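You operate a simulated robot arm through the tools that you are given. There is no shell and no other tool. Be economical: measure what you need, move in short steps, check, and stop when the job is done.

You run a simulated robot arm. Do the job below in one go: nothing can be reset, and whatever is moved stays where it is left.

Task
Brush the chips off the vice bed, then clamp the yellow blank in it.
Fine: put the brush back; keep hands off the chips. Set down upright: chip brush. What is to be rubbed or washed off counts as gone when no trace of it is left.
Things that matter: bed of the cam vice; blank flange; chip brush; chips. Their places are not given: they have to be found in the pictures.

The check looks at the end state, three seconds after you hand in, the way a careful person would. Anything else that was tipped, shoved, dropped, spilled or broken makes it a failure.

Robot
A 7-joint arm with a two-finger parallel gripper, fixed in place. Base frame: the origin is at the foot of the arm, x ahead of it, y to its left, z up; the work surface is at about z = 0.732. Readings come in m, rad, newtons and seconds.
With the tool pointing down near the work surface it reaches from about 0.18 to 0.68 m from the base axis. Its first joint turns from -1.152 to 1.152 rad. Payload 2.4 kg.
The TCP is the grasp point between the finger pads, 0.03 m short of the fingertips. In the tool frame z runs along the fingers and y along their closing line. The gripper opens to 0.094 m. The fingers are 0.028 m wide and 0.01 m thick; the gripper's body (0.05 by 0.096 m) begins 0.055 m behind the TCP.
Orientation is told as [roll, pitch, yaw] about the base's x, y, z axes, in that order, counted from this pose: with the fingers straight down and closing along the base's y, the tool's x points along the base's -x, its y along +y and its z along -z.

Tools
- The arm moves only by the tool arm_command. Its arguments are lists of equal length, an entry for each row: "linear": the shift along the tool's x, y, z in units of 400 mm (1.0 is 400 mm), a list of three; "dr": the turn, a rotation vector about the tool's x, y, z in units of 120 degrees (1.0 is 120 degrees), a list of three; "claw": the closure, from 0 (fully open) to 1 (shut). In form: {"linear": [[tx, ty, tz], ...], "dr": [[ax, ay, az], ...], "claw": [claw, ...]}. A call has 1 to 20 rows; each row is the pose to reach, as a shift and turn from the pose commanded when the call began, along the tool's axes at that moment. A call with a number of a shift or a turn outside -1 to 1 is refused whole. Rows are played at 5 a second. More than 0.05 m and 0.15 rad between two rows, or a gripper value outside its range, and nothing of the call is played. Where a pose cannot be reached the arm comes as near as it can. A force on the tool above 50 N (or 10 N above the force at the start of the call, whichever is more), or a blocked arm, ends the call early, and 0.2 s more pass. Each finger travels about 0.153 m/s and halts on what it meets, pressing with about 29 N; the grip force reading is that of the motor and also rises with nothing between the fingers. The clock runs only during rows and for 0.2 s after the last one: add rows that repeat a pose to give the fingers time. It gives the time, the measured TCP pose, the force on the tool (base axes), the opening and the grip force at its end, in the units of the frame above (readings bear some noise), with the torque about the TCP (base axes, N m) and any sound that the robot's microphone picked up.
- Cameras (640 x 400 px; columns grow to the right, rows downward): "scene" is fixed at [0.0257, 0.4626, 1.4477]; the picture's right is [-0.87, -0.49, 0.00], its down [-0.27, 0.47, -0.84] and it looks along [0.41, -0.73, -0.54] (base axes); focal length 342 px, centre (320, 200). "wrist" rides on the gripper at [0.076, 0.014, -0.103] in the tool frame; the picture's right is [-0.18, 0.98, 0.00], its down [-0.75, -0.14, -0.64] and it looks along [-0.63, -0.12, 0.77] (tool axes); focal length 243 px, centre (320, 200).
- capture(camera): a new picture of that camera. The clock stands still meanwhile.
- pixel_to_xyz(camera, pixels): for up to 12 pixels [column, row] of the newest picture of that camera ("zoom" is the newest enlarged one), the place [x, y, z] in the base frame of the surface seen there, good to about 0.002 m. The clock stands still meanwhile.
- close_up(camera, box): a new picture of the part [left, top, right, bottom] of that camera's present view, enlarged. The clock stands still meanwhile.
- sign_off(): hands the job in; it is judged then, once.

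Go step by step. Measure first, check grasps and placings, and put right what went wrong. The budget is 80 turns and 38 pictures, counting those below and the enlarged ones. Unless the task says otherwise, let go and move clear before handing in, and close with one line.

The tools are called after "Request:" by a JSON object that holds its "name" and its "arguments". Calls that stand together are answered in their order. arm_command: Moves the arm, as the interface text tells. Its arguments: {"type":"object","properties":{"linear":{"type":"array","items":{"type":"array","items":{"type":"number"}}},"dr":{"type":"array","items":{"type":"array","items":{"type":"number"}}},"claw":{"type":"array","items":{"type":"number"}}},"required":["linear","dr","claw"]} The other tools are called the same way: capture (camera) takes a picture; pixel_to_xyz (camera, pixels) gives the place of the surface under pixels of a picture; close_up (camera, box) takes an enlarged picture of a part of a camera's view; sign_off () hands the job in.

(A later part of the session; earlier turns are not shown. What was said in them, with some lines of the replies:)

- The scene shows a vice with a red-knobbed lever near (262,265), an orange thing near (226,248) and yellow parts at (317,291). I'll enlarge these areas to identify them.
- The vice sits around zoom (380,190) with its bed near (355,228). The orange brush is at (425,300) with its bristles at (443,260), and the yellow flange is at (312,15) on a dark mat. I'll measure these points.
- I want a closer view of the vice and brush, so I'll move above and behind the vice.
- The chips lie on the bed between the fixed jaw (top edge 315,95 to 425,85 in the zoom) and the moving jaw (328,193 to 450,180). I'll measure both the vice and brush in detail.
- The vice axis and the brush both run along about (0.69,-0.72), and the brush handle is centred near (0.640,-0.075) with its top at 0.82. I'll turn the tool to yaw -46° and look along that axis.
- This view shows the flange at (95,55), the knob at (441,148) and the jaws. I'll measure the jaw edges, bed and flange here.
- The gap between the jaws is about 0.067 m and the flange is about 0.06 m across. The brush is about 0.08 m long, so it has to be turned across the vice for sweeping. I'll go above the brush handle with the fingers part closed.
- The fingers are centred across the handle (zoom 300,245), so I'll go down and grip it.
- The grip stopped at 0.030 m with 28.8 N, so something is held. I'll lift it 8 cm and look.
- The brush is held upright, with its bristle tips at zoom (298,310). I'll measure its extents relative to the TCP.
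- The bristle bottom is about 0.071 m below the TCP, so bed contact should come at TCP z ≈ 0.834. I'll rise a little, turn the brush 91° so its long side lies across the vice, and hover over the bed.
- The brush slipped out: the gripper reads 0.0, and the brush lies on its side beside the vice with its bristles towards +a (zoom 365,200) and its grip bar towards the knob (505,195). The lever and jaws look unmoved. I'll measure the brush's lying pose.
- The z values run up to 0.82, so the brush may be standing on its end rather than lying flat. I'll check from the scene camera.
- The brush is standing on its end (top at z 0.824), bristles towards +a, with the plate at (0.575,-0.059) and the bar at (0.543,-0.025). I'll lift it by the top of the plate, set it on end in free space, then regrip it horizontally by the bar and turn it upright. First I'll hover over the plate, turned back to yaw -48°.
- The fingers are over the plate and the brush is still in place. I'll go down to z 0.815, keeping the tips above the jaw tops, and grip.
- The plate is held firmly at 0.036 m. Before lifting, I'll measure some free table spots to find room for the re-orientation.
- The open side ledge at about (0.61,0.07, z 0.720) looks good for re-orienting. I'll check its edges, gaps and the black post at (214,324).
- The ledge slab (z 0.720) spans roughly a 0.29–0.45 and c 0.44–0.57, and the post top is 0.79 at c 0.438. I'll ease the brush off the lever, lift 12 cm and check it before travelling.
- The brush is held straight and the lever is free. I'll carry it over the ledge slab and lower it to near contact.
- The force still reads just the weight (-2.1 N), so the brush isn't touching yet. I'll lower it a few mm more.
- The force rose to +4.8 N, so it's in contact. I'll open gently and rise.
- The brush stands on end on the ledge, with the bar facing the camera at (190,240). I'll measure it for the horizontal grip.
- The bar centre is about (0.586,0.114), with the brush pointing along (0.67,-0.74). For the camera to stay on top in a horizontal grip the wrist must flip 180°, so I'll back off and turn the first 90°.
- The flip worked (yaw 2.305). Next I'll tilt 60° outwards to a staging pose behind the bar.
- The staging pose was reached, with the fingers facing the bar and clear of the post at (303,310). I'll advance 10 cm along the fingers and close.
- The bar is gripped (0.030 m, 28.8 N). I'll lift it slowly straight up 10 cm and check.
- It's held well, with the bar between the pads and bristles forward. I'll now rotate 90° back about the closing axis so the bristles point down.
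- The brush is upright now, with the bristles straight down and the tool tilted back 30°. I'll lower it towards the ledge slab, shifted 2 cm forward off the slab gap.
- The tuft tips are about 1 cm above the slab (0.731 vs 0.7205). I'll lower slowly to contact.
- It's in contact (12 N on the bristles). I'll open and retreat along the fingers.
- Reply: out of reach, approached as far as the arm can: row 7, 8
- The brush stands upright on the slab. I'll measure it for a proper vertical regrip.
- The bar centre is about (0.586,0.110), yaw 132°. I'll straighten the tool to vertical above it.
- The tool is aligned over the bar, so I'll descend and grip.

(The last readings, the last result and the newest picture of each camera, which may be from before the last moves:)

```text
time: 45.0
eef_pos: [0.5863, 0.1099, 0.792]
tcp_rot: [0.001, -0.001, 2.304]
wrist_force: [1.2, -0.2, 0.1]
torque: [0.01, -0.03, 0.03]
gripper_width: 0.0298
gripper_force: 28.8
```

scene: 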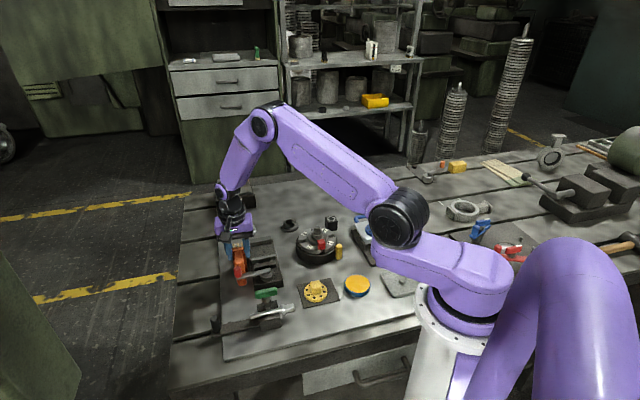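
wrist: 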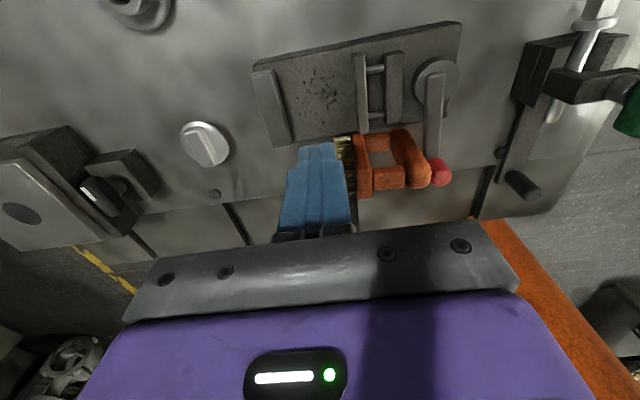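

Gripped at 0.030 m. I'll lift 2.5 cm and rotate slowly over the slab, so a slip would be harmless.

Request:
{"name": "arm_command", "arguments": {"linear": [[0, 0, -0.02], [0, 0, -0.05], [0, 0, -0.06], [0, 0, -0.06], [0, 0, -0.06], [0, 0, -0.06], [0, 0, -0.06], [0, 0, -0.06], [0, 0, -0.06], [0, 0, -0.06], [0, 0, -0.06], [0, 0, -0.06], [0, 0, -0.06], [0, 0, -0.06], [0, 0, -0.06], [0, 0, -0.06], [0, 0, -0.06], [0, 0, -0.06], [0, 0, -0.06]], "dr": [[0, 0, 0], [0, 0, 0], [0, 0, 0], [0, 0, 0.03], [0, 0, 0.075], [0, 0, 0.12], [0, 0, 0.17], [0, 0, 0.22], [0, 0, 0.27], [0, 0, 0.32], [0, 0, 0.37], [0, 0, 0.42], [0, 0, 0.47], [0, 0, 0.52], [0, 0, 0.57], [0, 0, 0.62], [0, 0, 0.67], [0, 0, 0.71], [0, 0, 0.721]], "claw": [1, 1, 1, 1, 1, 1, 1, 1, 1, 1, 1, 1, 1, 1, 1, 1, 1, 1, 1]}}

```text
time: 49.0
eef_pos: [0.5859, 0.111, 0.8171]
tcp_rot: [0.0, 0.0, 0.793]
wrist_force: [0.0, 0.4, -1.5]
torque: [0.01, -0.03, -0.02]
gripper_width: 0.0301
gripper_force: 29.0
```

Still held at 0.030 m. I'll lift it and carry it over the bed.

Request:
{"name": "arm_command", "arguments": {"linear": [[0, 0, -0.06], [0, 0, -0.15], [0, 0, -0.23], [0, 0, -0.257], [0.03, -0.022, -0.257], [0.08, -0.0587, -0.257], [0.13, -0.0954, -0.257], [0.18, -0.132, -0.257], [0.23, -0.169, -0.257], [0.28, -0.2055, -0.257], [0.33, -0.242, -0.257], [0.38, -0.279, -0.257], [0.43, -0.3156, -0.257], [0.47, -0.345, -0.257], [0.483, -0.3545, -0.257], [0.483, -0.3545, -0.257]], "dr": [[0, 0, 0], [0, 0, 0], [0, 0, 0], [0, 0, 0], [0, 0, 0], [0, 0, 0], [0, 0, 0], [0, 0, 0], [0, 0, 0], [0, 0, 0], [0, 0, 0], [0, 0, 0], [0, 0, 0], [0, 0, 0], [0, 0, 0], [0, 0, 0]], "claw": [1, 1, 1, 1, 1, 1, 1, 1, 1, 1, 1, 1, 1, 1, 1, 1]}}

Request:
{"name": "close_up", "arguments": {"camera": "scene", "box": [215, 190, 305, 280]}}

```text
time: 52.4
eef_pos: [0.5512, -0.1283, 0.9195]
tcp_rot: [0.001, 0.001, 0.793]
wrist_force: [-1.0, 0.4, -1.4]
torque: [0.0, -0.02, -0.01]
gripper_width: 0.0301
gripper_force: 29.0
```

```text
4.44 times, centred on (260, 235) of scene
```

zoom: 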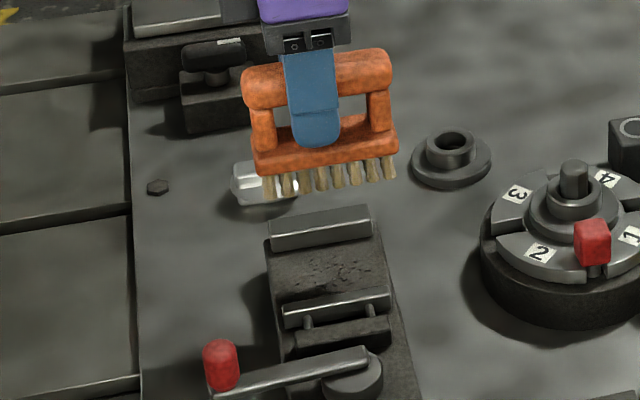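

The brush is held level across the vice. I'll measure the bristle tips against the TCP before lowering.

Request:
{"name": "pixel_to_xyz", "arguments": {"camera": "zoom", "pixels": [[267, 197], [390, 178], [325, 188], [255, 170], [397, 148], [272, 243], [368, 227], [284, 315], [388, 298], [335, 275], [300, 262], [370, 265]]}}

```text
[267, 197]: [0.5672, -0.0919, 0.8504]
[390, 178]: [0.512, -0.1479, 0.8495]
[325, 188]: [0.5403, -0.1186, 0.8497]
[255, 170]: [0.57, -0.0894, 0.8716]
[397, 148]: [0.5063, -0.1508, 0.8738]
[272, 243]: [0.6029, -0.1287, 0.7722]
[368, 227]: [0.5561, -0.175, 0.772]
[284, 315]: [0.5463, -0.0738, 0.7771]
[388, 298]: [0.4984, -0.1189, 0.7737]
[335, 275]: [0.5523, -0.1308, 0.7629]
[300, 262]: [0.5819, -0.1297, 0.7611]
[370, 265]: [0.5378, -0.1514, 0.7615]
```

The bristles are centred under the TCP, ±0.014 m wide and bottoming 0.0715 m below. I'll lower onto the middle of the bed with light pressure.

Request:
{"name": "arm_command", "arguments": {"linear": [[0, -0.005, 0.07], [0, -0.005, 0.14], [0, -0.005, 0.19], [0, -0.005, 0.208], [0, -0.005, 0.214], [0, -0.005, 0.216], [0, -0.005, 0.216]], "dr": [[0, 0, 0], [0, 0, 0], [0, 0, 0], [0, 0, 0], [0, 0, 0], [0, 0, 0], [0, 0, 0]], "claw": [1, 1, 1, 1, 1, 1, 1]}}

```text
time: 54.0
eef_pos: [0.5527, -0.13, 0.8339]
tcp_rot: [-0.004, -0.001, 0.792]
wrist_force: [-5.8, 1.3, 25.3]
torque: [0.09, 0.04, 0.0]
gripper_width: 0.0302
gripper_force: 28.7
```

Contact is 25 N, a bit heavy. I'll ease up 1 mm and sweep across in +c.

Request:
{"name": "arm_command", "arguments": {"linear": [[0, 0, -0.002], [-0.01, 0, -0.002], [-0.035, 0, -0.002], [-0.06, 0, -0.002], [-0.085, 0, -0.002], [-0.11, 0, -0.002], [-0.135, 0, -0.002], [-0.16, 0, -0.002], [-0.185, 0, -0.002], [-0.205, 0, -0.002], [-0.205, 0, -0.002]], "dr": [[0, 0, 0], [0, 0, 0], [0, 0, 0], [0, 0, 0], [0, 0, 0], [0, 0, 0], [0, 0, 0], [0, 0, 0], [0, 0, 0], [0, 0, 0], [0, 0, 0]], "claw": [1, 1, 1, 1, 1, 1, 1, 1, 1, 1, 1]}}

Request:
{"name": "close_up", "arguments": {"camera": "scene", "box": [215, 200, 305, 290]}}

```text
time: 56.4
eef_pos: [0.611, -0.0693, 0.8328]
tcp_rot: [-0.001, -0.001, 0.792]
wrist_force: [-1.7, -2.7, 6.9]
torque: [-0.38, 0.36, 0.04]
gripper_width: 0.0302
gripper_force: 28.7
```

```text
4.44 times, centred on (260, 245) of scene
```

zoom: 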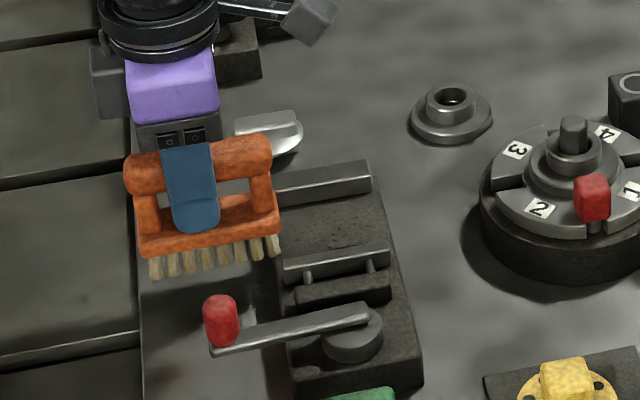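

The stroke worked and most chips are gone from the strip. The next stroke is nearer the moving jaw (1.5 cm to -a).

Request:
{"name": "arm_command", "arguments": {"linear": [[0, 0, -0.05], [0.06, 0.0187, -0.06], [0.13, 0.0375, -0.06], [0.19, 0.0375, -0.06], [0.205, 0.0375, -0.05], [0.205, 0.0375, -0.02], [0.205, 0.0375, 0], [0.205, 0.0375, 0], [0.18, 0.0375, 0], [0.155, 0.0375, 0], [0.13, 0.0375, 0], [0.105, 0.0375, 0], [0.08, 0.0375, 0], [0.055, 0.0375, 0], [0.03, 0.0375, 0], [0.005, 0.0375, 0], [0, 0.0375, 0], [0, 0.0375, 0]], "dr": [[0, 0, 0], [0, 0, 0], [0, 0, 0], [0, 0, 0], [0, 0, 0], [0, 0, 0], [0, 0, 0], [0, 0, 0], [0, 0, 0], [0, 0, 0], [0, 0, 0], [0, 0, 0], [0, 0, 0], [0, 0, 0], [0, 0, 0], [0, 0, 0], [0, 0, 0], [0, 0, 0]], "claw": [1, 1, 1, 1, 1, 1, 1, 1, 1, 1, 1, 1, 1, 1, 1, 1, 1, 1]}}

```text
time: 60.2
eef_pos: [0.5994, -0.0598, 0.8329]
tcp_rot: [0.002, 0.002, 0.795]
wrist_force: [-2.0, -2.1, 8.1]
torque: [-0.5, 0.48, -0.01]
gripper_width: 0.0298
gripper_force: 29.3
```

Stroke two went fine. The third goes close to the fixed jaw (+3 cm in a).

Request:
{"name": "arm_command", "arguments": {"linear": [[0, 0, -0.05], [0.05, -0.025, -0.07], [0.11, -0.05, -0.07], [0.17, -0.074, -0.07], [0.205, -0.074, -0.05], [0.205, -0.074, -0.02], [0.205, -0.074, 0], [0.205, -0.074, 0], [0.18, -0.074, 0], [0.155, -0.074, 0], [0.13, -0.074, 0], [0.105, -0.074, 0], [0.08, -0.074, 0], [0.055, -0.074, 0], [0.03, -0.074, 0], [0.005, -0.074, 0], [-0.005, -0.074, 0], [-0.005, -0.074, -0.04], [-0.005, -0.074, -0.1], [-0.005, -0.074, -0.1]], "dr": [[0, 0, 0], [0, 0, 0], [0, 0, 0], [0, 0, 0], [0, 0, 0], [0, 0, 0], [0, 0, 0], [0, 0, 0], [0, 0, 0], [0, 0, 0], [0, 0, 0], [0, 0, 0], [0, 0, 0], [0, 0, 0], [0, 0, 0], [0, 0, 0], [0, 0, 0], [0, 0, 0], [0, 0, 0], [0, 0, 0]], "claw": [1, 1, 1, 1, 1, 1, 1, 1, 1, 1, 1, 1, 1, 1, 1, 1, 1, 1, 1, 1]}}

Request:
{"name": "close_up", "arguments": {"camera": "scene", "box": [245, 230, 295, 280]}}

```text
time: 64.4
eef_pos: [0.62, -0.0802, 0.8737]
tcp_rot: [-0.001, -0.001, 0.795]
wrist_force: [-0.1, -0.2, -1.7]
torque: [0.04, 0.0, -0.04]
gripper_width: 0.0301
gripper_force: 29.0
```

```text
8.00 times, centred on (270, 255) of scene
```

zoom: 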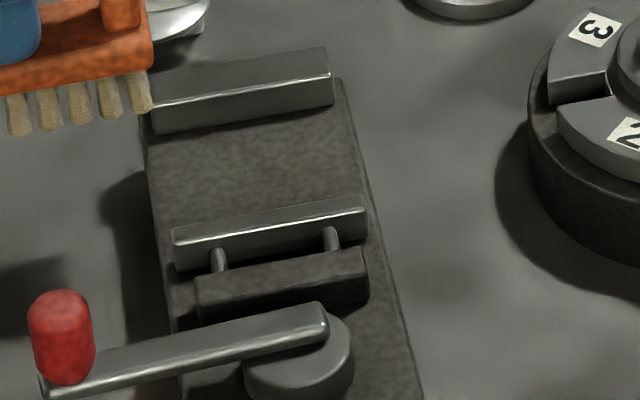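

The bed is clean: no specks remain between the jaws at (250,165). Now I'll return the brush, turning it back slowly to its original heading above its old place (0.640,-0.075).

Request:
{"name": "arm_command", "arguments": {"linear": [[0, 0, -0.025], [-0.005, -0.002, -0.025], [-0.01, -0.005, -0.025], [-0.015, -0.008, -0.025], [-0.02, -0.01, -0.025], [-0.025, -0.012, -0.025], [-0.03, -0.015, -0.025], [-0.035, -0.018, -0.025], [-0.04, -0.022, -0.025], [-0.0445, -0.025, -0.025], [-0.0445, -0.025, -0.025], [-0.0445, -0.025, -0.025], [-0.0445, -0.025, -0.025], [-0.0445, -0.025, -0.025], [-0.0445, -0.025, -0.025], [-0.0445, -0.025, -0.025], [-0.0445, -0.025, -0.025], [-0.0445, -0.025, -0.025], [-0.0445, -0.025, -0.025]], "dr": [[0, 0, 0.02], [0, 0, 0.06], [0, 0, 0.105], [0, 0, 0.15], [0, 0, 0.195], [0, 0, 0.24], [0, 0, 0.285], [0, 0, 0.33], [0, 0, 0.375], [0, 0, 0.42], [0, 0, 0.465], [0, 0, 0.51], [0, 0, 0.555], [0, 0, 0.6], [0, 0, 0.645], [0, 0, 0.69], [0, 0, 0.735], [0, 0, 0.7625], [0, 0, 0.7625]], "claw": [1, 1, 1, 1, 1, 1, 1, 1, 1, 1, 1, 1, 1, 1, 1, 1, 1, 1, 1]}}

```text
time: 68.4
eef_pos: [0.6407, -0.0743, 0.883]
tcp_rot: [-0.002, 0.0, -0.805]
wrist_force: [-0.2, 0.2, -1.5]
torque: [-0.01, 0.0, 0.0]
gripper_width: 0.0303
gripper_force: 29.0
```

It's still held and over its old place at yaw -0.805. I'll lower to the surface.

Request:
{"name": "arm_command", "arguments": {"linear": [[0, 0, 0.06], [0, 0, 0.12], [0, 0, 0.17], [0, 0, 0.19], [0, 0, 0.197], [0, 0, 0.199], [0, 0, 0.199]], "dr": [[0, 0, 0], [0, 0, 0], [0, 0, 0], [0, 0, 0], [0, 0, 0], [0, 0, 0], [0, 0, 0]], "claw": [1, 1, 1, 1, 1, 1, 1]}}

```text
time: 70.0
eef_pos: [0.641, -0.0746, 0.803]
tcp_rot: [0.0, -0.001, -0.802]
wrist_force: [0.3, 1.0, 0.3]
torque: [-0.07, -0.03, 0.02]
gripper_width: 0.0302
gripper_force: 28.7
```

Contact is just beginning (+0.3 N against -1.6 N carried). I'll release and rise.

Request:
{"name": "arm_command", "arguments": {"linear": [[0, 0, 0.001], [0, 0, 0.001], [0, 0, 0.001], [0, 0, 0.001], [0, 0, -0.05], [0, 0, -0.12], [0, 0, -0.2], [0, 0, -0.3], [0, 0, -0.3]], "dr": [[0, 0, 0], [0, 0, 0], [0, 0, 0], [0, 0, 0], [0, 0, 0], [0, 0, 0], [0, 0, 0], [0, 0, 0], [0, 0, 0]], "claw": [0.65, 0.5, 0.35, 0.35, 0.35, 0.35, 0.35, 0.35, 0.35]}}

Request:
{"name": "close_up", "arguments": {"camera": "scene", "box": [210, 220, 360, 320]}}

```text
time: 72.0
eef_pos: [0.6424, -0.0739, 0.9233]
tcp_rot: [0.002, 0.001, -0.804]
wrist_force: [-0.1, -0.1, -0.2]
torque: [-0.03, 0.01, -0.01]
gripper_width: 0.0609
gripper_force: 0.1
```

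```text
4.00 times, centred on (285, 270) of scene
```

zoom: 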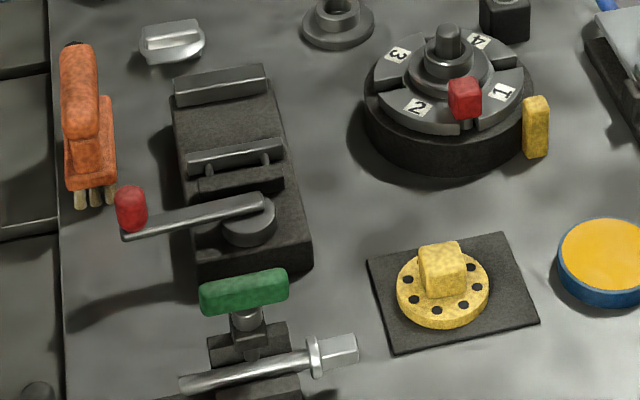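

The brush is upright in its place. Now the flange: I'll measure its boss and rim.

Request:
{"name": "pixel_to_xyz", "arguments": {"camera": "zoom", "pixels": [[422, 251], [456, 245], [463, 262], [430, 268], [443, 257], [430, 292], [463, 286], [400, 290], [487, 284], [440, 322], [460, 255], [372, 262]]}}

```text
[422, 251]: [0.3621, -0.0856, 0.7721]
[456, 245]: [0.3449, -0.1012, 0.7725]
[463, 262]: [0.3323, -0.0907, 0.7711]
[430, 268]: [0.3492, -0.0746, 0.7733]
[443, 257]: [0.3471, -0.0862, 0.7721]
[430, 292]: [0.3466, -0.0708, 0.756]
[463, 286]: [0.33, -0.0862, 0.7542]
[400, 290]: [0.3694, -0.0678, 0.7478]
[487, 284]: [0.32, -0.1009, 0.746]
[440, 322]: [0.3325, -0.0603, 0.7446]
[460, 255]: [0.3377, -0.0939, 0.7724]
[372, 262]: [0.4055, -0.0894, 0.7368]
```

The boss centre is about (0.347,-0.087), top 0.772, with its sides already parallel to the vice; the flange top is 0.747. I'll travel above it.

Request:
{"name": "arm_command", "arguments": {"linear": [[0.06, -0.068, 0], [0.12, -0.136, 0], [0.18, -0.204, 0], [0.24, -0.272, 0], [0.3, -0.34, 0], [0.36, -0.408, 0], [0.42, -0.476, 0], [0.47, -0.533, 0.03], [0.4887, -0.554, 0.1], [0.4887, -0.554, 0.1]], "dr": [[0, 0, 0], [0, 0, 0], [0, 0, 0], [0, 0, 0], [0, 0, 0], [0, 0, 0], [0, 0, 0], [0, 0, 0], [0, 0, 0], [0, 0, 0]], "claw": [0.35, 0.35, 0.35, 0.35, 0.35, 0.35, 0.35, 0.35, 0.35, 0.35]}}

```text
time: 74.2
eef_pos: [0.346, -0.089, 0.8833]
tcp_rot: [0.002, -0.001, -0.803]
wrist_force: [0.2, -0.2, -0.9]
torque: [-0.02, -0.03, -0.02]
gripper_width: 0.0611
gripper_force: 0.0
```

I'm over the boss. I'll descend to z 0.781 and grip it.

Request:
{"name": "arm_command", "arguments": {"linear": [[0.001, 0.004, 0.08], [0.001, 0.004, 0.16], [0.001, 0.004, 0.22], [0.001, 0.004, 0.256], [0.001, 0.004, 0.256], [0.001, 0.004, 0.256], [0.001, 0.004, 0.256], [0.001, 0.004, 0.256], [0.001, 0.004, 0.256]], "dr": [[0, 0, 0], [0, 0, 0], [0, 0, 0], [0, 0, 0], [0, 0, 0], [0, 0, 0], [0, 0, 0], [0, 0, 0], [0, 0, 0]], "claw": [0.35, 0.35, 0.35, 0.35, 0.45, 0.55, 0.7, 1, 1]}}

```text
time: 76.2
eef_pos: [0.3469, -0.0869, 0.7795]
tcp_rot: [0.001, -0.001, -0.803]
wrist_force: [0.5, 0.8, -0.3]
torque: [0.02, 0.02, 0.01]
gripper_width: 0.0275
gripper_force: 28.5
```

The boss is held at 0.0275 m. Before carrying it over, I'll refine the jaw face positions from the last zoom, since the clearance is small.

Request:
{"name": "pixel_to_xyz", "arguments": {"camera": "zoom", "pixels": [[235, 146], [235, 148], [235, 150], [235, 152], [235, 154], [235, 157], [220, 93], [220, 95], [220, 97], [220, 100], [220, 103], [220, 106]]}}

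Request:
{"name": "arm_command", "arguments": {"linear": [[0, 0, -0.03], [0, 0, -0.1], [0, 0, -0.2], [0, 0, -0.3], [0, 0, -0.38], [0, 0, -0.38]], "dr": [[0, 0, 0], [0, 0, 0], [0, 0, 0], [0, 0, 0], [0, 0, 0], [0, 0, 0]], "claw": [1, 1, 1, 1, 1, 1]}}

```text
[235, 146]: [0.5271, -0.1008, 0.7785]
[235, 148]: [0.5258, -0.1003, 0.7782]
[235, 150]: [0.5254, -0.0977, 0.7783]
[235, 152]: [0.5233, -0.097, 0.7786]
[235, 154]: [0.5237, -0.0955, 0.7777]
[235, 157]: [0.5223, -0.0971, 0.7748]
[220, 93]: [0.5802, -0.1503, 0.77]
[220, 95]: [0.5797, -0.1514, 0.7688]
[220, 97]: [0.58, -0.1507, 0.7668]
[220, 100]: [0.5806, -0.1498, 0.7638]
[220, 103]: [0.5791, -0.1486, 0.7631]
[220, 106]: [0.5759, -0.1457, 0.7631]
```

```text
time: 77.6
eef_pos: [0.3439, -0.0852, 0.9347]
tcp_rot: [0.002, 0.001, -0.803]
wrist_force: [-0.2, 0.5, -2.9]
torque: [0.02, 0.0, 0.02]
gripper_width: 0.0276
gripper_force: 29.2
```

The fixed jaw face is at a≈0.5195 and the moving face at about 0.4485, giving a gap of about 0.071 m for the 0.060 m flange. I'll carry it above the gap centre (0.553,-0.1285).

Request:
{"name": "arm_command", "arguments": {"linear": [[-0.03, 0.021, 0], [-0.09, 0.062, 0], [-0.16, 0.111, 0], [-0.23, 0.159, 0], [-0.3, 0.207, 0], [-0.36, 0.249, 0], [-0.41, 0.283, 0], [-0.4325, 0.299, 0.05], [-0.4325, 0.299, 0.12], [-0.4325, 0.299, 0.18], [-0.4325, 0.299, 0.18]], "dr": [[0, 0, 0], [0, 0, 0], [0, 0, -0.005], [0, 0, -0.01], [0, 0, -0.0125], [0, 0, -0.0125], [0, 0, -0.0125], [0, 0, -0.0125], [0, 0, -0.0125], [0, 0, -0.0125], [0, 0, -0.0125]], "claw": [1, 1, 1, 1, 1, 1, 1, 1, 1, 1, 1]}}

Request:
{"name": "close_up", "arguments": {"camera": "scene", "box": [225, 210, 305, 290]}}

```text
time: 80.0
eef_pos: [0.5541, -0.1288, 0.8609]
tcp_rot: [0.001, 0.001, -0.775]
wrist_force: [0.1, -0.2, -4.3]
torque: [0.0, 0.0, -0.01]
gripper_width: 0.0276
gripper_force: 28.9
```

```text
5.00 times, centred on (265, 250) of scene
```

zoom: 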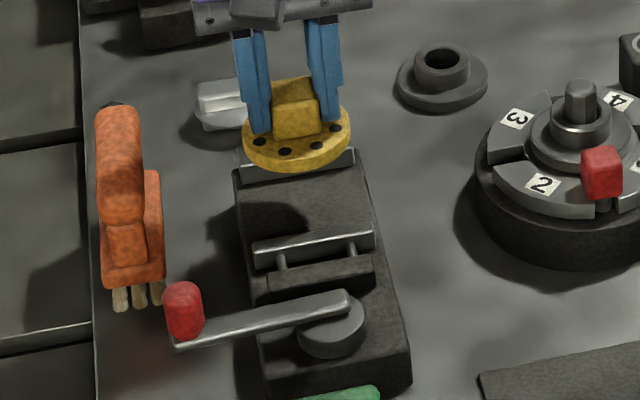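

The flange is held level above the gap. I'll check its rim position against the TCP.

Request:
{"name": "pixel_to_xyz", "arguments": {"camera": "zoom", "pixels": [[246, 145], [348, 122], [293, 160], [293, 170], [298, 130], [255, 245], [372, 228], [315, 225], [315, 230], [315, 222]]}}

```text
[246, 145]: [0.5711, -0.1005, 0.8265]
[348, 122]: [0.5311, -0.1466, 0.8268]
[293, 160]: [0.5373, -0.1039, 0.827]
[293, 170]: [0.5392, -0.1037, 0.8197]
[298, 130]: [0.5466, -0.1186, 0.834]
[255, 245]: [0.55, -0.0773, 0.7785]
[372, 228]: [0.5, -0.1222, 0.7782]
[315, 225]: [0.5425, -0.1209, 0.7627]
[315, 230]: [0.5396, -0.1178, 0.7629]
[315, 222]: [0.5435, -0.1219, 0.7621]
```

The rim spans about a 0.456–0.515, inside the jaws with about 4–5 mm on each side. I'll lower it onto the bed.

Request:
{"name": "arm_command", "arguments": {"linear": [[0, 0, 0.03], [0, 0, 0.07], [0, 0, 0.1], [0, 0, 0.12], [0, 0, 0.13], [0, 0, 0.135], [0, 0, 0.135]], "dr": [[0, 0, 0], [0, 0, 0], [0, 0, 0], [0, 0, 0], [0, 0, 0], [0, 0, 0], [0, 0, 0]], "claw": [1, 1, 1, 1, 1, 1, 1]}}

```text
time: 81.6
eef_pos: [0.553, -0.128, 0.8064]
tcp_rot: [-0.001, -0.001, -0.777]
wrist_force: [0.4, 0.3, -2.7]
torque: [-0.04, -0.01, 0.0]
gripper_width: 0.0276
gripper_force: 28.9
```

Request:
{"name": "arm_command", "arguments": {"linear": [[0, 0, 0.003], [0, 0, 0.005], [0, 0, 0.005]], "dr": [[0, 0, 0], [0, 0, 0], [0, 0, 0]], "claw": [1, 1, 1]}}

```text
time: 82.4
eef_pos: [0.5528, -0.1281, 0.8061]
tcp_rot: [0.001, -0.002, -0.778]
wrist_force: [-10.0, 0.1, 25.2]
torque: [-0.02, 0.31, 0.04]
gripper_width: 0.0278
gripper_force: 28.9
```

The flange rests on the bed. I'll ease up, release it and rise.

Request:
{"name": "arm_command", "arguments": {"linear": [[0, 0, -0.004], [0, 0, -0.004], [0, 0, -0.004], [0, 0, -0.004], [0, 0, -0.05], [0, 0, -0.12], [0, 0, -0.2], [0, 0, -0.2]], "dr": [[0, 0, 0], [0, 0, 0], [0, 0, 0], [0, 0, 0], [0, 0, 0], [0, 0, 0], [0, 0, 0], [0, 0, 0]], "claw": [0.65, 0.6, 0.55, 0.5, 0.5, 0.5, 0.5, 0.5]}}

Request:
{"name": "close_up", "arguments": {"camera": "scene", "box": [230, 225, 295, 290]}}

```text
time: 84.2
eef_pos: [0.5524, -0.1268, 0.8859]
tcp_rot: [0.0, 0.002, -0.776]
wrist_force: [0.0, 0.0, -0.4]
torque: [0.01, -0.01, 0.0]
gripper_width: 0.047
gripper_force: 0.1
```

```text
6.15 times, centred on (262, 258) of scene
```

zoom: 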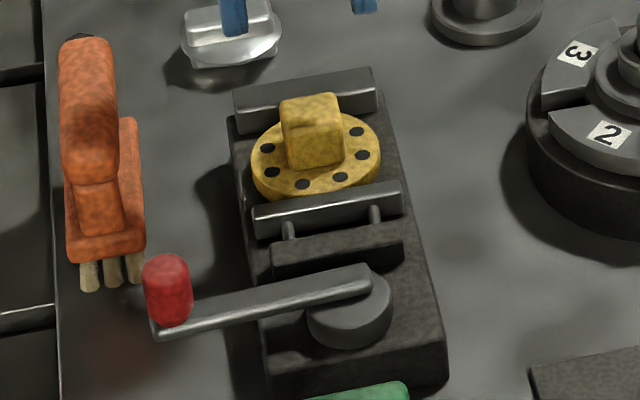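

The flange sits flat between the jaws. Now the lever: I'll measure the knob, lever ends and cam.

Request:
{"name": "pixel_to_xyz", "arguments": {"camera": "zoom", "pixels": [[167, 262], [165, 300], [185, 318], [270, 302], [360, 275], [372, 290], [345, 310], [385, 300], [318, 322], [350, 333], [340, 245], [165, 330]]}}

```text
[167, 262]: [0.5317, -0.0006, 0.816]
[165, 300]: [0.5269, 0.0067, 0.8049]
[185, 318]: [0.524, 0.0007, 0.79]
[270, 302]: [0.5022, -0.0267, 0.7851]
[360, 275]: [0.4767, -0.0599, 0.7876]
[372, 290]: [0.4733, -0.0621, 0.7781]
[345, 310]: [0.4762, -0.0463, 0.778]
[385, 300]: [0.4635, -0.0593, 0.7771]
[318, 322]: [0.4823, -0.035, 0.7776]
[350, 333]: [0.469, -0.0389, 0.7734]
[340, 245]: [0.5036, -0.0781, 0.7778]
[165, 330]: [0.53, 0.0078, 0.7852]
```

The lever's pivot is near (0.475,-0.055) and its knob is at (0.530,0.001), top about 0.823. I'll go above the knob with the closing line along the vice axis, so the fingers can straddle it and swing it.

Request:
{"name": "arm_command", "arguments": {"linear": [[0, 0, -0.06], [0.03, 0.021, -0.06], [0.06, 0.043, -0.06], [0.09, 0.064, -0.06], [0.12, 0.086, -0.06], [0.15, 0.107, -0.06], [0.18, 0.129, -0.06], [0.21, 0.15, -0.06], [0.24, 0.172, -0.06], [0.264, 0.189, -0.06], [0.264, 0.189, -0.06], [0.264, 0.189, -0.06], [0.264, 0.189, -0.06]], "dr": [[0, 0, -0.065], [0, 0, -0.13], [0, 0, -0.195], [0, 0, -0.26], [0, 0, -0.325], [0, 0, -0.39], [0, 0, -0.455], [0, 0, -0.52], [0, 0, -0.585], [0, 0, -0.65], [0, 0, -0.71], [0, 0, -0.75], [0, 0, -0.75]], "claw": [0.5, 0.5, 0.5, 0.5, 0.5, 0.5, 0.5, 0.5, 0.5, 0.5, 0.5, 0.5, 0.5]}}

```text
time: 87.0
eef_pos: [0.5313, -0.0002, 0.9096]
tcp_rot: [-0.001, 0.001, 0.796]
wrist_force: [-0.1, 0.2, 0.6]
torque: [0.03, -0.02, -0.01]
gripper_width: 0.0471
gripper_force: 0.0
```

I'm over the knob, so I'll descend and close on it.

Request:
{"name": "arm_command", "arguments": {"linear": [[0, 0, 0.08], [0, 0, 0.15], [0, 0, 0.2], [0, 0, 0.2165], [0, 0, 0.2165], [0, 0, 0.2165], [0, 0, 0.2165], [0, 0, 0.2165]], "dr": [[0, 0, 0], [0, 0, 0], [0, 0, 0], [0, 0, 0], [0, 0, 0], [0, 0, 0], [0, 0, 0], [0, 0, 0]], "claw": [0.5, 0.5, 0.5, 0.5, 0.65, 0.8, 1, 1]}}

```text
time: 88.8
eef_pos: [0.5312, 0.0016, 0.822]
tcp_rot: [0.001, 0.0, 0.795]
wrist_force: [1.3, 0.4, -4.2]
torque: [0.2, -0.27, 0.06]
gripper_width: 0.0193
gripper_force: 45.0
```

The knob is gripped (0.019 m). I'll test the lever gently by about 6° towards the jaws and read the force.

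Request:
{"name": "arm_command", "arguments": {"linear": [[0, -0.005, 0], [0, -0.01, 0], [0.0005, -0.015, 0], [0.001, -0.02, 0], [0.001, -0.02, 0]], "dr": [[0, 0, 0], [0, 0, 0], [0, 0, 0], [0, 0, 0], [0, 0, 0]], "claw": [1, 1, 1, 1, 1]}}

```text
time: 90.0
eef_pos: [0.5355, -0.0028, 0.8219]
tcp_rot: [0.001, 0.002, 0.797]
wrist_force: [-12.8, 20.2, 16.0]
torque: [0.67, 0.4, -0.18]
gripper_width: 0.0192
gripper_force: 44.8
```

Going towards +a meets about 24 N of resistance. I'll try the opposite way for comparison.

Request:
{"name": "arm_command", "arguments": {"linear": [[-0.0005, 0.01, 0], [-0.001, 0.02, 0], [-0.001, 0.025, 0], [-0.001, 0.03, 0], [-0.0005, 0.035, 0], [0, 0.04, 0], [0, 0.04, 0]], "dr": [[0, 0, 0], [0, 0, 0], [0, 0, 0], [0, 0, 0], [0, 0, 0], [0, 0, 0], [0, 0, 0]], "claw": [1, 1, 1, 1, 1, 1, 1]}}

```text
time: 91.6
eef_pos: [0.5243, 0.0058, 0.8226]
tcp_rot: [0.002, 0.003, 0.793]
wrist_force: [1.4, -6.7, 2.5]
torque: [0.23, -0.58, 0.33]
gripper_width: 0.0192
gripper_force: 45.5
```

Towards -a it moves freely (about 7 N), so that's the clamping direction. I'll swing the knob along its arc about the pivot for another 24°.

Request:
{"name": "arm_command", "arguments": {"linear": [[0.001, 0.0095, 0], [0.002, 0.019, 0], [0.004, 0.0285, 0], [0.00625, 0.038, 0], [0.0092, 0.047, 0], [0.0125, 0.0563, 0], [0.0162, 0.065, 0], [0.0205, 0.074, 0], [0.0205, 0.074, 0]], "dr": [[0, 0, 0], [0, 0, 0], [0, 0, 0], [0, 0, 0], [0, 0, 0], [0, 0, 0], [0, 0, 0], [0, 0, 0], [0, 0, 0]], "claw": [1, 1, 1, 1, 1, 1, 1, 1, 1]}}

```text
time: 93.6
eef_pos: [0.4984, 0.0193, 0.8221]
tcp_rot: [0.002, 0.0, 0.791]
wrist_force: [5.0, -15.6, -3.5]
torque: [0.01, -0.6, 0.31]
gripper_width: 0.0193
gripper_force: 44.9
```

It swings with about 10 N of tangential drag, and the radius I used is slightly too large. With the refitted pivot (0.478,-0.053) I'll continue another 30°.

Request:
{"name": "arm_command", "arguments": {"linear": [[0.006, 0.005, 0], [0.0125, 0.0105, 0], [0.0184, 0.018, 0], [0.0243, 0.0258, 0], [0.031, 0.033, 0], [0.0375, 0.0403, 0], [0.045, 0.0465, 0], [0.0523, 0.0528, 0], [0.06, 0.0583, 0], [0.0685, 0.0638, 0], [0.0685, 0.0638, 0]], "dr": [[0, 0, 0], [0, 0, 0], [0, 0, 0], [0, 0, 0], [0, 0, 0], [0, 0, 0], [0, 0, 0], [0, 0, 0], [0, 0, 0], [0, 0, 0], [0, 0, 0]], "claw": [1, 1, 1, 1, 1, 1, 1, 1, 1, 1, 1]}}

Request:
{"name": "close_up", "arguments": {"camera": "scene", "box": [230, 220, 310, 300]}}

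```text
time: 96.0
eef_pos: [0.4599, 0.0192, 0.8222]
tcp_rot: [-0.001, 0.0, 0.792]
wrist_force: [9.3, -6.9, -7.3]
torque: [0.36, -0.74, 0.37]
gripper_width: 0.0194
gripper_force: 45.0
```

```text
5.00 times, centred on (270, 260) of scene
```

zoom: 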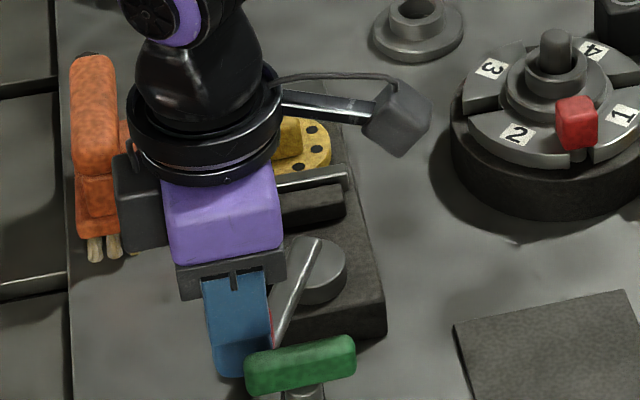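

The lever has swung about 61° and the moving jaw is close to the flange; resistance is still about 7 N. I'll continue another 18° and watch the force.

Request:
{"name": "arm_command", "arguments": {"linear": [[0.0086, 0.004, 0], [0.0173, 0.008, 0], [0.0263, 0.0117, 0], [0.0353, 0.0153, 0], [0.0446, 0.0182, 0], [0.054, 0.021, 0], [0.054, 0.021, 0]], "dr": [[0, 0, 0], [0, 0, 0], [0, 0, 0], [0, 0, 0], [0, 0, 0], [0, 0, 0], [0, 0, 0]], "claw": [1, 1, 1, 1, 1, 1, 1]}}

```text
time: 97.6
eef_pos: [0.4419, 0.0096, 0.8231]
tcp_rot: [-0.003, -0.001, 0.79]
wrist_force: [19.3, -17.8, -19.3]
torque: [-0.24, -0.38, 0.52]
gripper_width: 0.0192
gripper_force: 44.4
```

Much of this load is twist and radial mismatch from gripping the round knob tightly. I'll loosen the fingers into a loose cage to relieve that.

Request:
{"name": "arm_command", "arguments": {"linear": [[0, 0, 0], [0, 0, 0], [0, 0, 0]], "dr": [[0, 0, 0], [0, 0, 0], [0, 0, 0]], "claw": [0.75, 0.72, 0.72]}}

Request:
{"name": "close_up", "arguments": {"camera": "scene", "box": [235, 220, 315, 300]}}

```text
time: 98.4
eef_pos: [0.4382, 0.0118, 0.8227]
tcp_rot: [0.001, 0.002, 0.794]
wrist_force: [0.4, 0.4, -0.7]
torque: [0.02, -0.04, 0.01]
gripper_width: 0.0263
gripper_force: 0.6
```

```text
5.00 times, centred on (275, 260) of scene
```

zoom: 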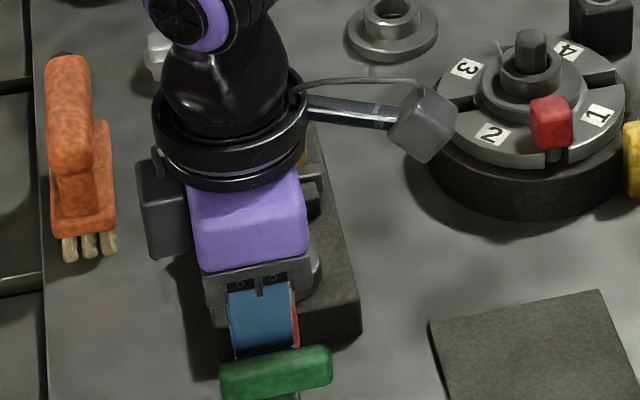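

Request:
{"name": "pixel_to_xyz", "arguments": {"camera": "zoom", "pixels": [[296, 300], [297, 320], [297, 335], [296, 345], [315, 265], [315, 170], [312, 200], [302, 155]]}}

```text
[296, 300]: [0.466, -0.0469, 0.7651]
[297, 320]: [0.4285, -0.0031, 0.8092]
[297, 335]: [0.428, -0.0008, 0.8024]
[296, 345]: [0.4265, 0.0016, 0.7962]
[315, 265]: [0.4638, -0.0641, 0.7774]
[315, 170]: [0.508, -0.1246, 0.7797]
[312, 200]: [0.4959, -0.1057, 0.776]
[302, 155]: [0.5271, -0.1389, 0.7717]
```

The knob is at about (0.435,0.005), so the lever is at about 126° and its motion is now along -c. I'll lift, turn the fingers 83° so they straddle it along -c, and come down again.

Request:
{"name": "arm_command", "arguments": {"linear": [[0, 0, -0.03], [0, 0, -0.12], [0.005, -0.002, -0.15], [0.01, -0.004, -0.15], [0.0178, -0.007, -0.15], [0.0178, -0.007, -0.15], [0.0178, -0.007, -0.15], [0.0178, -0.007, -0.15], [0.0178, -0.007, -0.15], [0.0178, -0.007, -0.15], [0.0178, -0.007, -0.15], [0.0178, -0.007, -0.15], [0.0178, -0.007, -0.15], [0.0178, -0.007, -0.1], [0.0178, -0.007, -0.04], [0.0178, -0.007, 0], [0.0178, -0.007, 0]], "dr": [[0, 0, 0], [0, 0, 0], [0, 0, -0.069], [0, 0, -0.138], [0, 0, -0.207], [0, 0, -0.276], [0, 0, -0.345], [0, 0, -0.414], [0, 0, -0.483], [0, 0, -0.552], [0, 0, -0.621], [0, 0, -0.69], [0, 0, -0.69], [0, 0, -0.69], [0, 0, -0.69], [0, 0, -0.69], [0, 0, -0.69]], "claw": [0.65, 0.55, 0.5, 0.5, 0.5, 0.5, 0.5, 0.5, 0.5, 0.5, 0.5, 0.5, 0.5, 0.5, 0.5, 0.5, 0.5]}}

Request:
{"name": "arm_command", "arguments": {"linear": [[0, 0, 0], [0, 0, 0], [0, 0, 0]], "dr": [[0, 0, 0], [0, 0, 0], [0, 0, 0]], "claw": [0.65, 0.76, 0.76]}}

```text
time: 102.0
eef_pos: [0.4358, 0.0037, 0.8219]
tcp_rot: [-0.001, 0.0, 2.239]
wrist_force: [-0.4, 0.5, -0.5]
torque: [0.01, 0.03, 0.0]
gripper_width: 0.0469
gripper_force: 0.0
```

```text
time: 102.8
eef_pos: [0.4367, 0.0033, 0.8219]
tcp_rot: [0.0, 0.0, 2.239]
wrist_force: [-0.8, 0.3, -0.4]
torque: [0.01, 0.01, 0.02]
gripper_width: 0.0224
gripper_force: 0.1
```

The knob is caged with no side load. I'll continue the swing 12° with the tool turning along, so any rise in force is the true clamping resistance.

Request:
{"name": "arm_command", "arguments": {"linear": [[0.0003, 0.0095, 0], [0.001, 0.019, 0], [0.0022, 0.0284, 0], [0.004, 0.0377, 0], [0.004, 0.0377, 0]], "dr": [[0, 0, -0.025], [0, 0, -0.05], [0, 0, -0.075], [0, 0, -0.1], [0, 0, -0.1]], "claw": [0.76, 0.76, 0.76, 0.76, 0.76]}}

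```text
time: 104.0
eef_pos: [0.4258, -0.0063, 0.8233]
tcp_rot: [-0.002, 0.002, 2.448]
wrist_force: [5.4, 5.8, -2.1]
torque: [0.05, -0.19, -0.04]
gripper_width: 0.0265
gripper_force: 3.3
```

There's real resistance of about 8 N now. I'll grip the knob fully, with the tool turning along the lever, and go on 12°.

Request:
{"name": "arm_command", "arguments": {"linear": [[0, 0, 0], [0, 0, 0], [0.0003, 0.0095, 0], [0.001, 0.019, 0], [0.0022, 0.0284, 0], [0.004, 0.0377, 0], [0.004, 0.0377, 0]], "dr": [[0, 0, 0], [0, 0, 0], [0, 0, -0.025], [0, 0, -0.05], [0, 0, -0.075], [0, 0, -0.1], [0, 0, -0.1]], "claw": [0.9, 1, 1, 1, 1, 1, 1]}}

```text
time: 104.9
eef_pos: [0.4283, -0.0057, 0.823]
tcp_rot: [-0.013, 0.011, 2.518]
wrist_force: [6.5, 7.8, -11.4]
torque: [0.11, 0.49, -0.21]
gripper_width: 0.0195
gripper_force: 45.3
stopped in row 4: the force on the tool passed its limit at 54 N (the readings are from after the stop); the commanded pose is now the measured one
```

Resistance jumped past 50 N at about 93° of travel, so the cam has reached its clamped stop. I'll release the knob, rise and back off for a look.

Request:
{"name": "arm_command", "arguments": {"linear": [[0, 0, 0], [0, 0, 0], [0, 0, 0], [0, 0, -0.06], [0, 0, -0.15], [0, 0, -0.25], [0, 0, -0.35], [0, 0, -0.45], [0, 0, -0.45]], "dr": [[0, 0, 0], [0, 0, 0], [0, 0, 0], [0, 0, 0], [0, 0, 0], [0, 0, 0], [0, 0, 0], [0, 0, 0], [0, 0, 0]], "claw": [0.75, 0.6, 0.5, 0.5, 0.5, 0.5, 0.5, 0.5, 0.5]}}

Request:
{"name": "close_up", "arguments": {"camera": "scene", "box": [225, 220, 315, 310]}}

```text
time: 106.9
eef_pos: [0.4251, -0.0043, 1.0019]
tcp_rot: [-0.01, 0.011, 2.514]
wrist_force: [0.2, 0.3, 0.1]
torque: [0.03, 0.0, 0.0]
gripper_width: 0.0472
gripper_force: 0.0
```

```text
4.44 times, centred on (270, 265) of scene
```

zoom: 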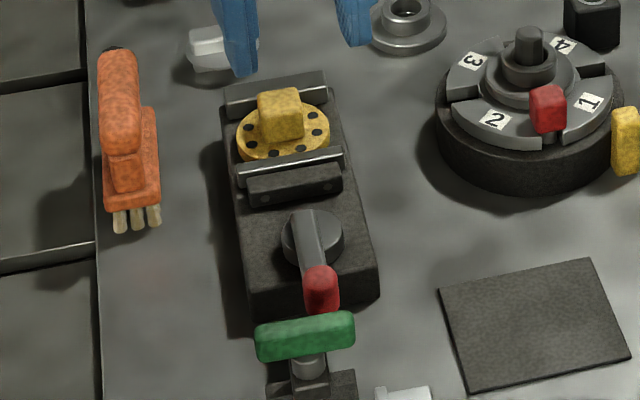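

The lever now points straight back, the block has driven up against the moving jaw, and the jaw is up against the flange. I'll measure to confirm there's contact on both sides.

Request:
{"name": "pixel_to_xyz", "arguments": {"camera": "zoom", "pixels": [[290, 158], [290, 162], [290, 166], [290, 169], [282, 155], [238, 135], [328, 118], [245, 112], [240, 104], [322, 90], [320, 275], [280, 97]]}}

```text
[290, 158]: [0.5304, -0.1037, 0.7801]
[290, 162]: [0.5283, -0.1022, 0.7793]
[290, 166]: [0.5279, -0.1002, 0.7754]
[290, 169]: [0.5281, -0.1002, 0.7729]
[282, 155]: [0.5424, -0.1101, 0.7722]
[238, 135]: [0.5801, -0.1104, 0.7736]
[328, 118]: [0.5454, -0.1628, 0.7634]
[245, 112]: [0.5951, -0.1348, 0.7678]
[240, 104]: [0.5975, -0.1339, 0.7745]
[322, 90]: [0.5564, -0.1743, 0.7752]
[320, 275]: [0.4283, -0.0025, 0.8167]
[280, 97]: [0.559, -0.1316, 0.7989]
```

The jaw moved about 6 mm and the flange was pushed about 4 mm, up to the fixed jaw face, so it's clamped. I'll do one verification push on the knob in the closing direction to confirm the lever is at its end.

Request:
{"name": "arm_command", "arguments": {"linear": [[0, 0, 0.1], [0, 0, 0.2], [0, 0, 0.3], [0, 0, 0.39], [0, 0, 0.445], [0, 0, 0.445], [0, 0, 0.445], [0, 0.008, 0.445], [0, 0.016, 0.445], [0, 0.022, 0.445], [0, 0.022, 0.445]], "dr": [[0, 0, 0], [0, 0, 0], [0, 0, 0], [0, 0, 0], [0, 0, 0], [0, 0, 0], [0, 0, 0], [0, 0, 0], [0, 0, 0], [0, 0, 0], [0, 0, 0]], "claw": [0.5, 0.5, 0.5, 0.5, 0.5, 0.65, 0.77, 0.77, 0.77, 0.77, 0.77]}}

```text
time: 109.3
eef_pos: [0.4233, -0.0118, 0.8256]
tcp_rot: [-0.013, 0.014, 2.518]
wrist_force: [8.3, 24.9, 5.2]
torque: [0.53, -0.27, 0.11]
gripper_width: 0.0357
gripper_force: 12.5
```

The knob held against about 26 N and the finger yielded instead, so the lever is locked at its end. I'll release and move clear.

Request:
{"name": "arm_command", "arguments": {"linear": [[0, -0.01, 0], [0, -0.022, 0], [0, -0.022, 0], [0, -0.022, -0.06], [0, -0.022, -0.15], [0, -0.022, -0.25], [0, -0.022, -0.35], [0, -0.022, -0.45], [0, -0.022, -0.5], [0, -0.022, -0.5]], "dr": [[0, 0, 0], [0, 0, 0], [0, 0, 0], [0, 0, 0], [0, 0, 0], [0, 0, 0], [0, 0, 0], [0, 0, 0], [0, 0, 0], [0, 0, 0]], "claw": [0.65, 0.5, 0.5, 0.5, 0.5, 0.5, 0.5, 0.5, 0.5, 0.5]}}

Request:
{"name": "capture", "arguments": {"camera": "scene"}}

```text
time: 111.5
eef_pos: [0.4245, -0.0058, 1.0266]
tcp_rot: [-0.009, 0.011, 2.514]
wrist_force: [0.3, 0.3, 0.3]
torque: [-0.01, -0.01, 0.01]
gripper_width: 0.0472
gripper_force: 0.0
```

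```text
1 pictures are left
```

scene: 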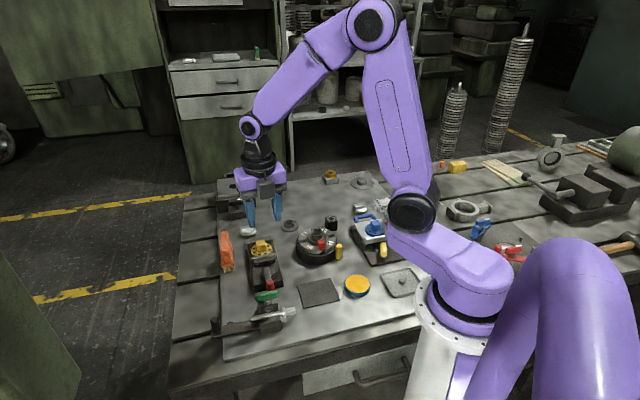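

The last picture shows the arm clear, the brush upright at (226,252), the flange clamped at (262,248), and everything else where it was, so I'm handing in.

Request:
{"name": "sign_off", "arguments": {}}

```text
The job is handed in.
```

The bed is brushed clean, the yellow flange is clamped in the cam vice and the chip brush is back upright in its place; I dropped the brush once along the way and set it right before brushing.
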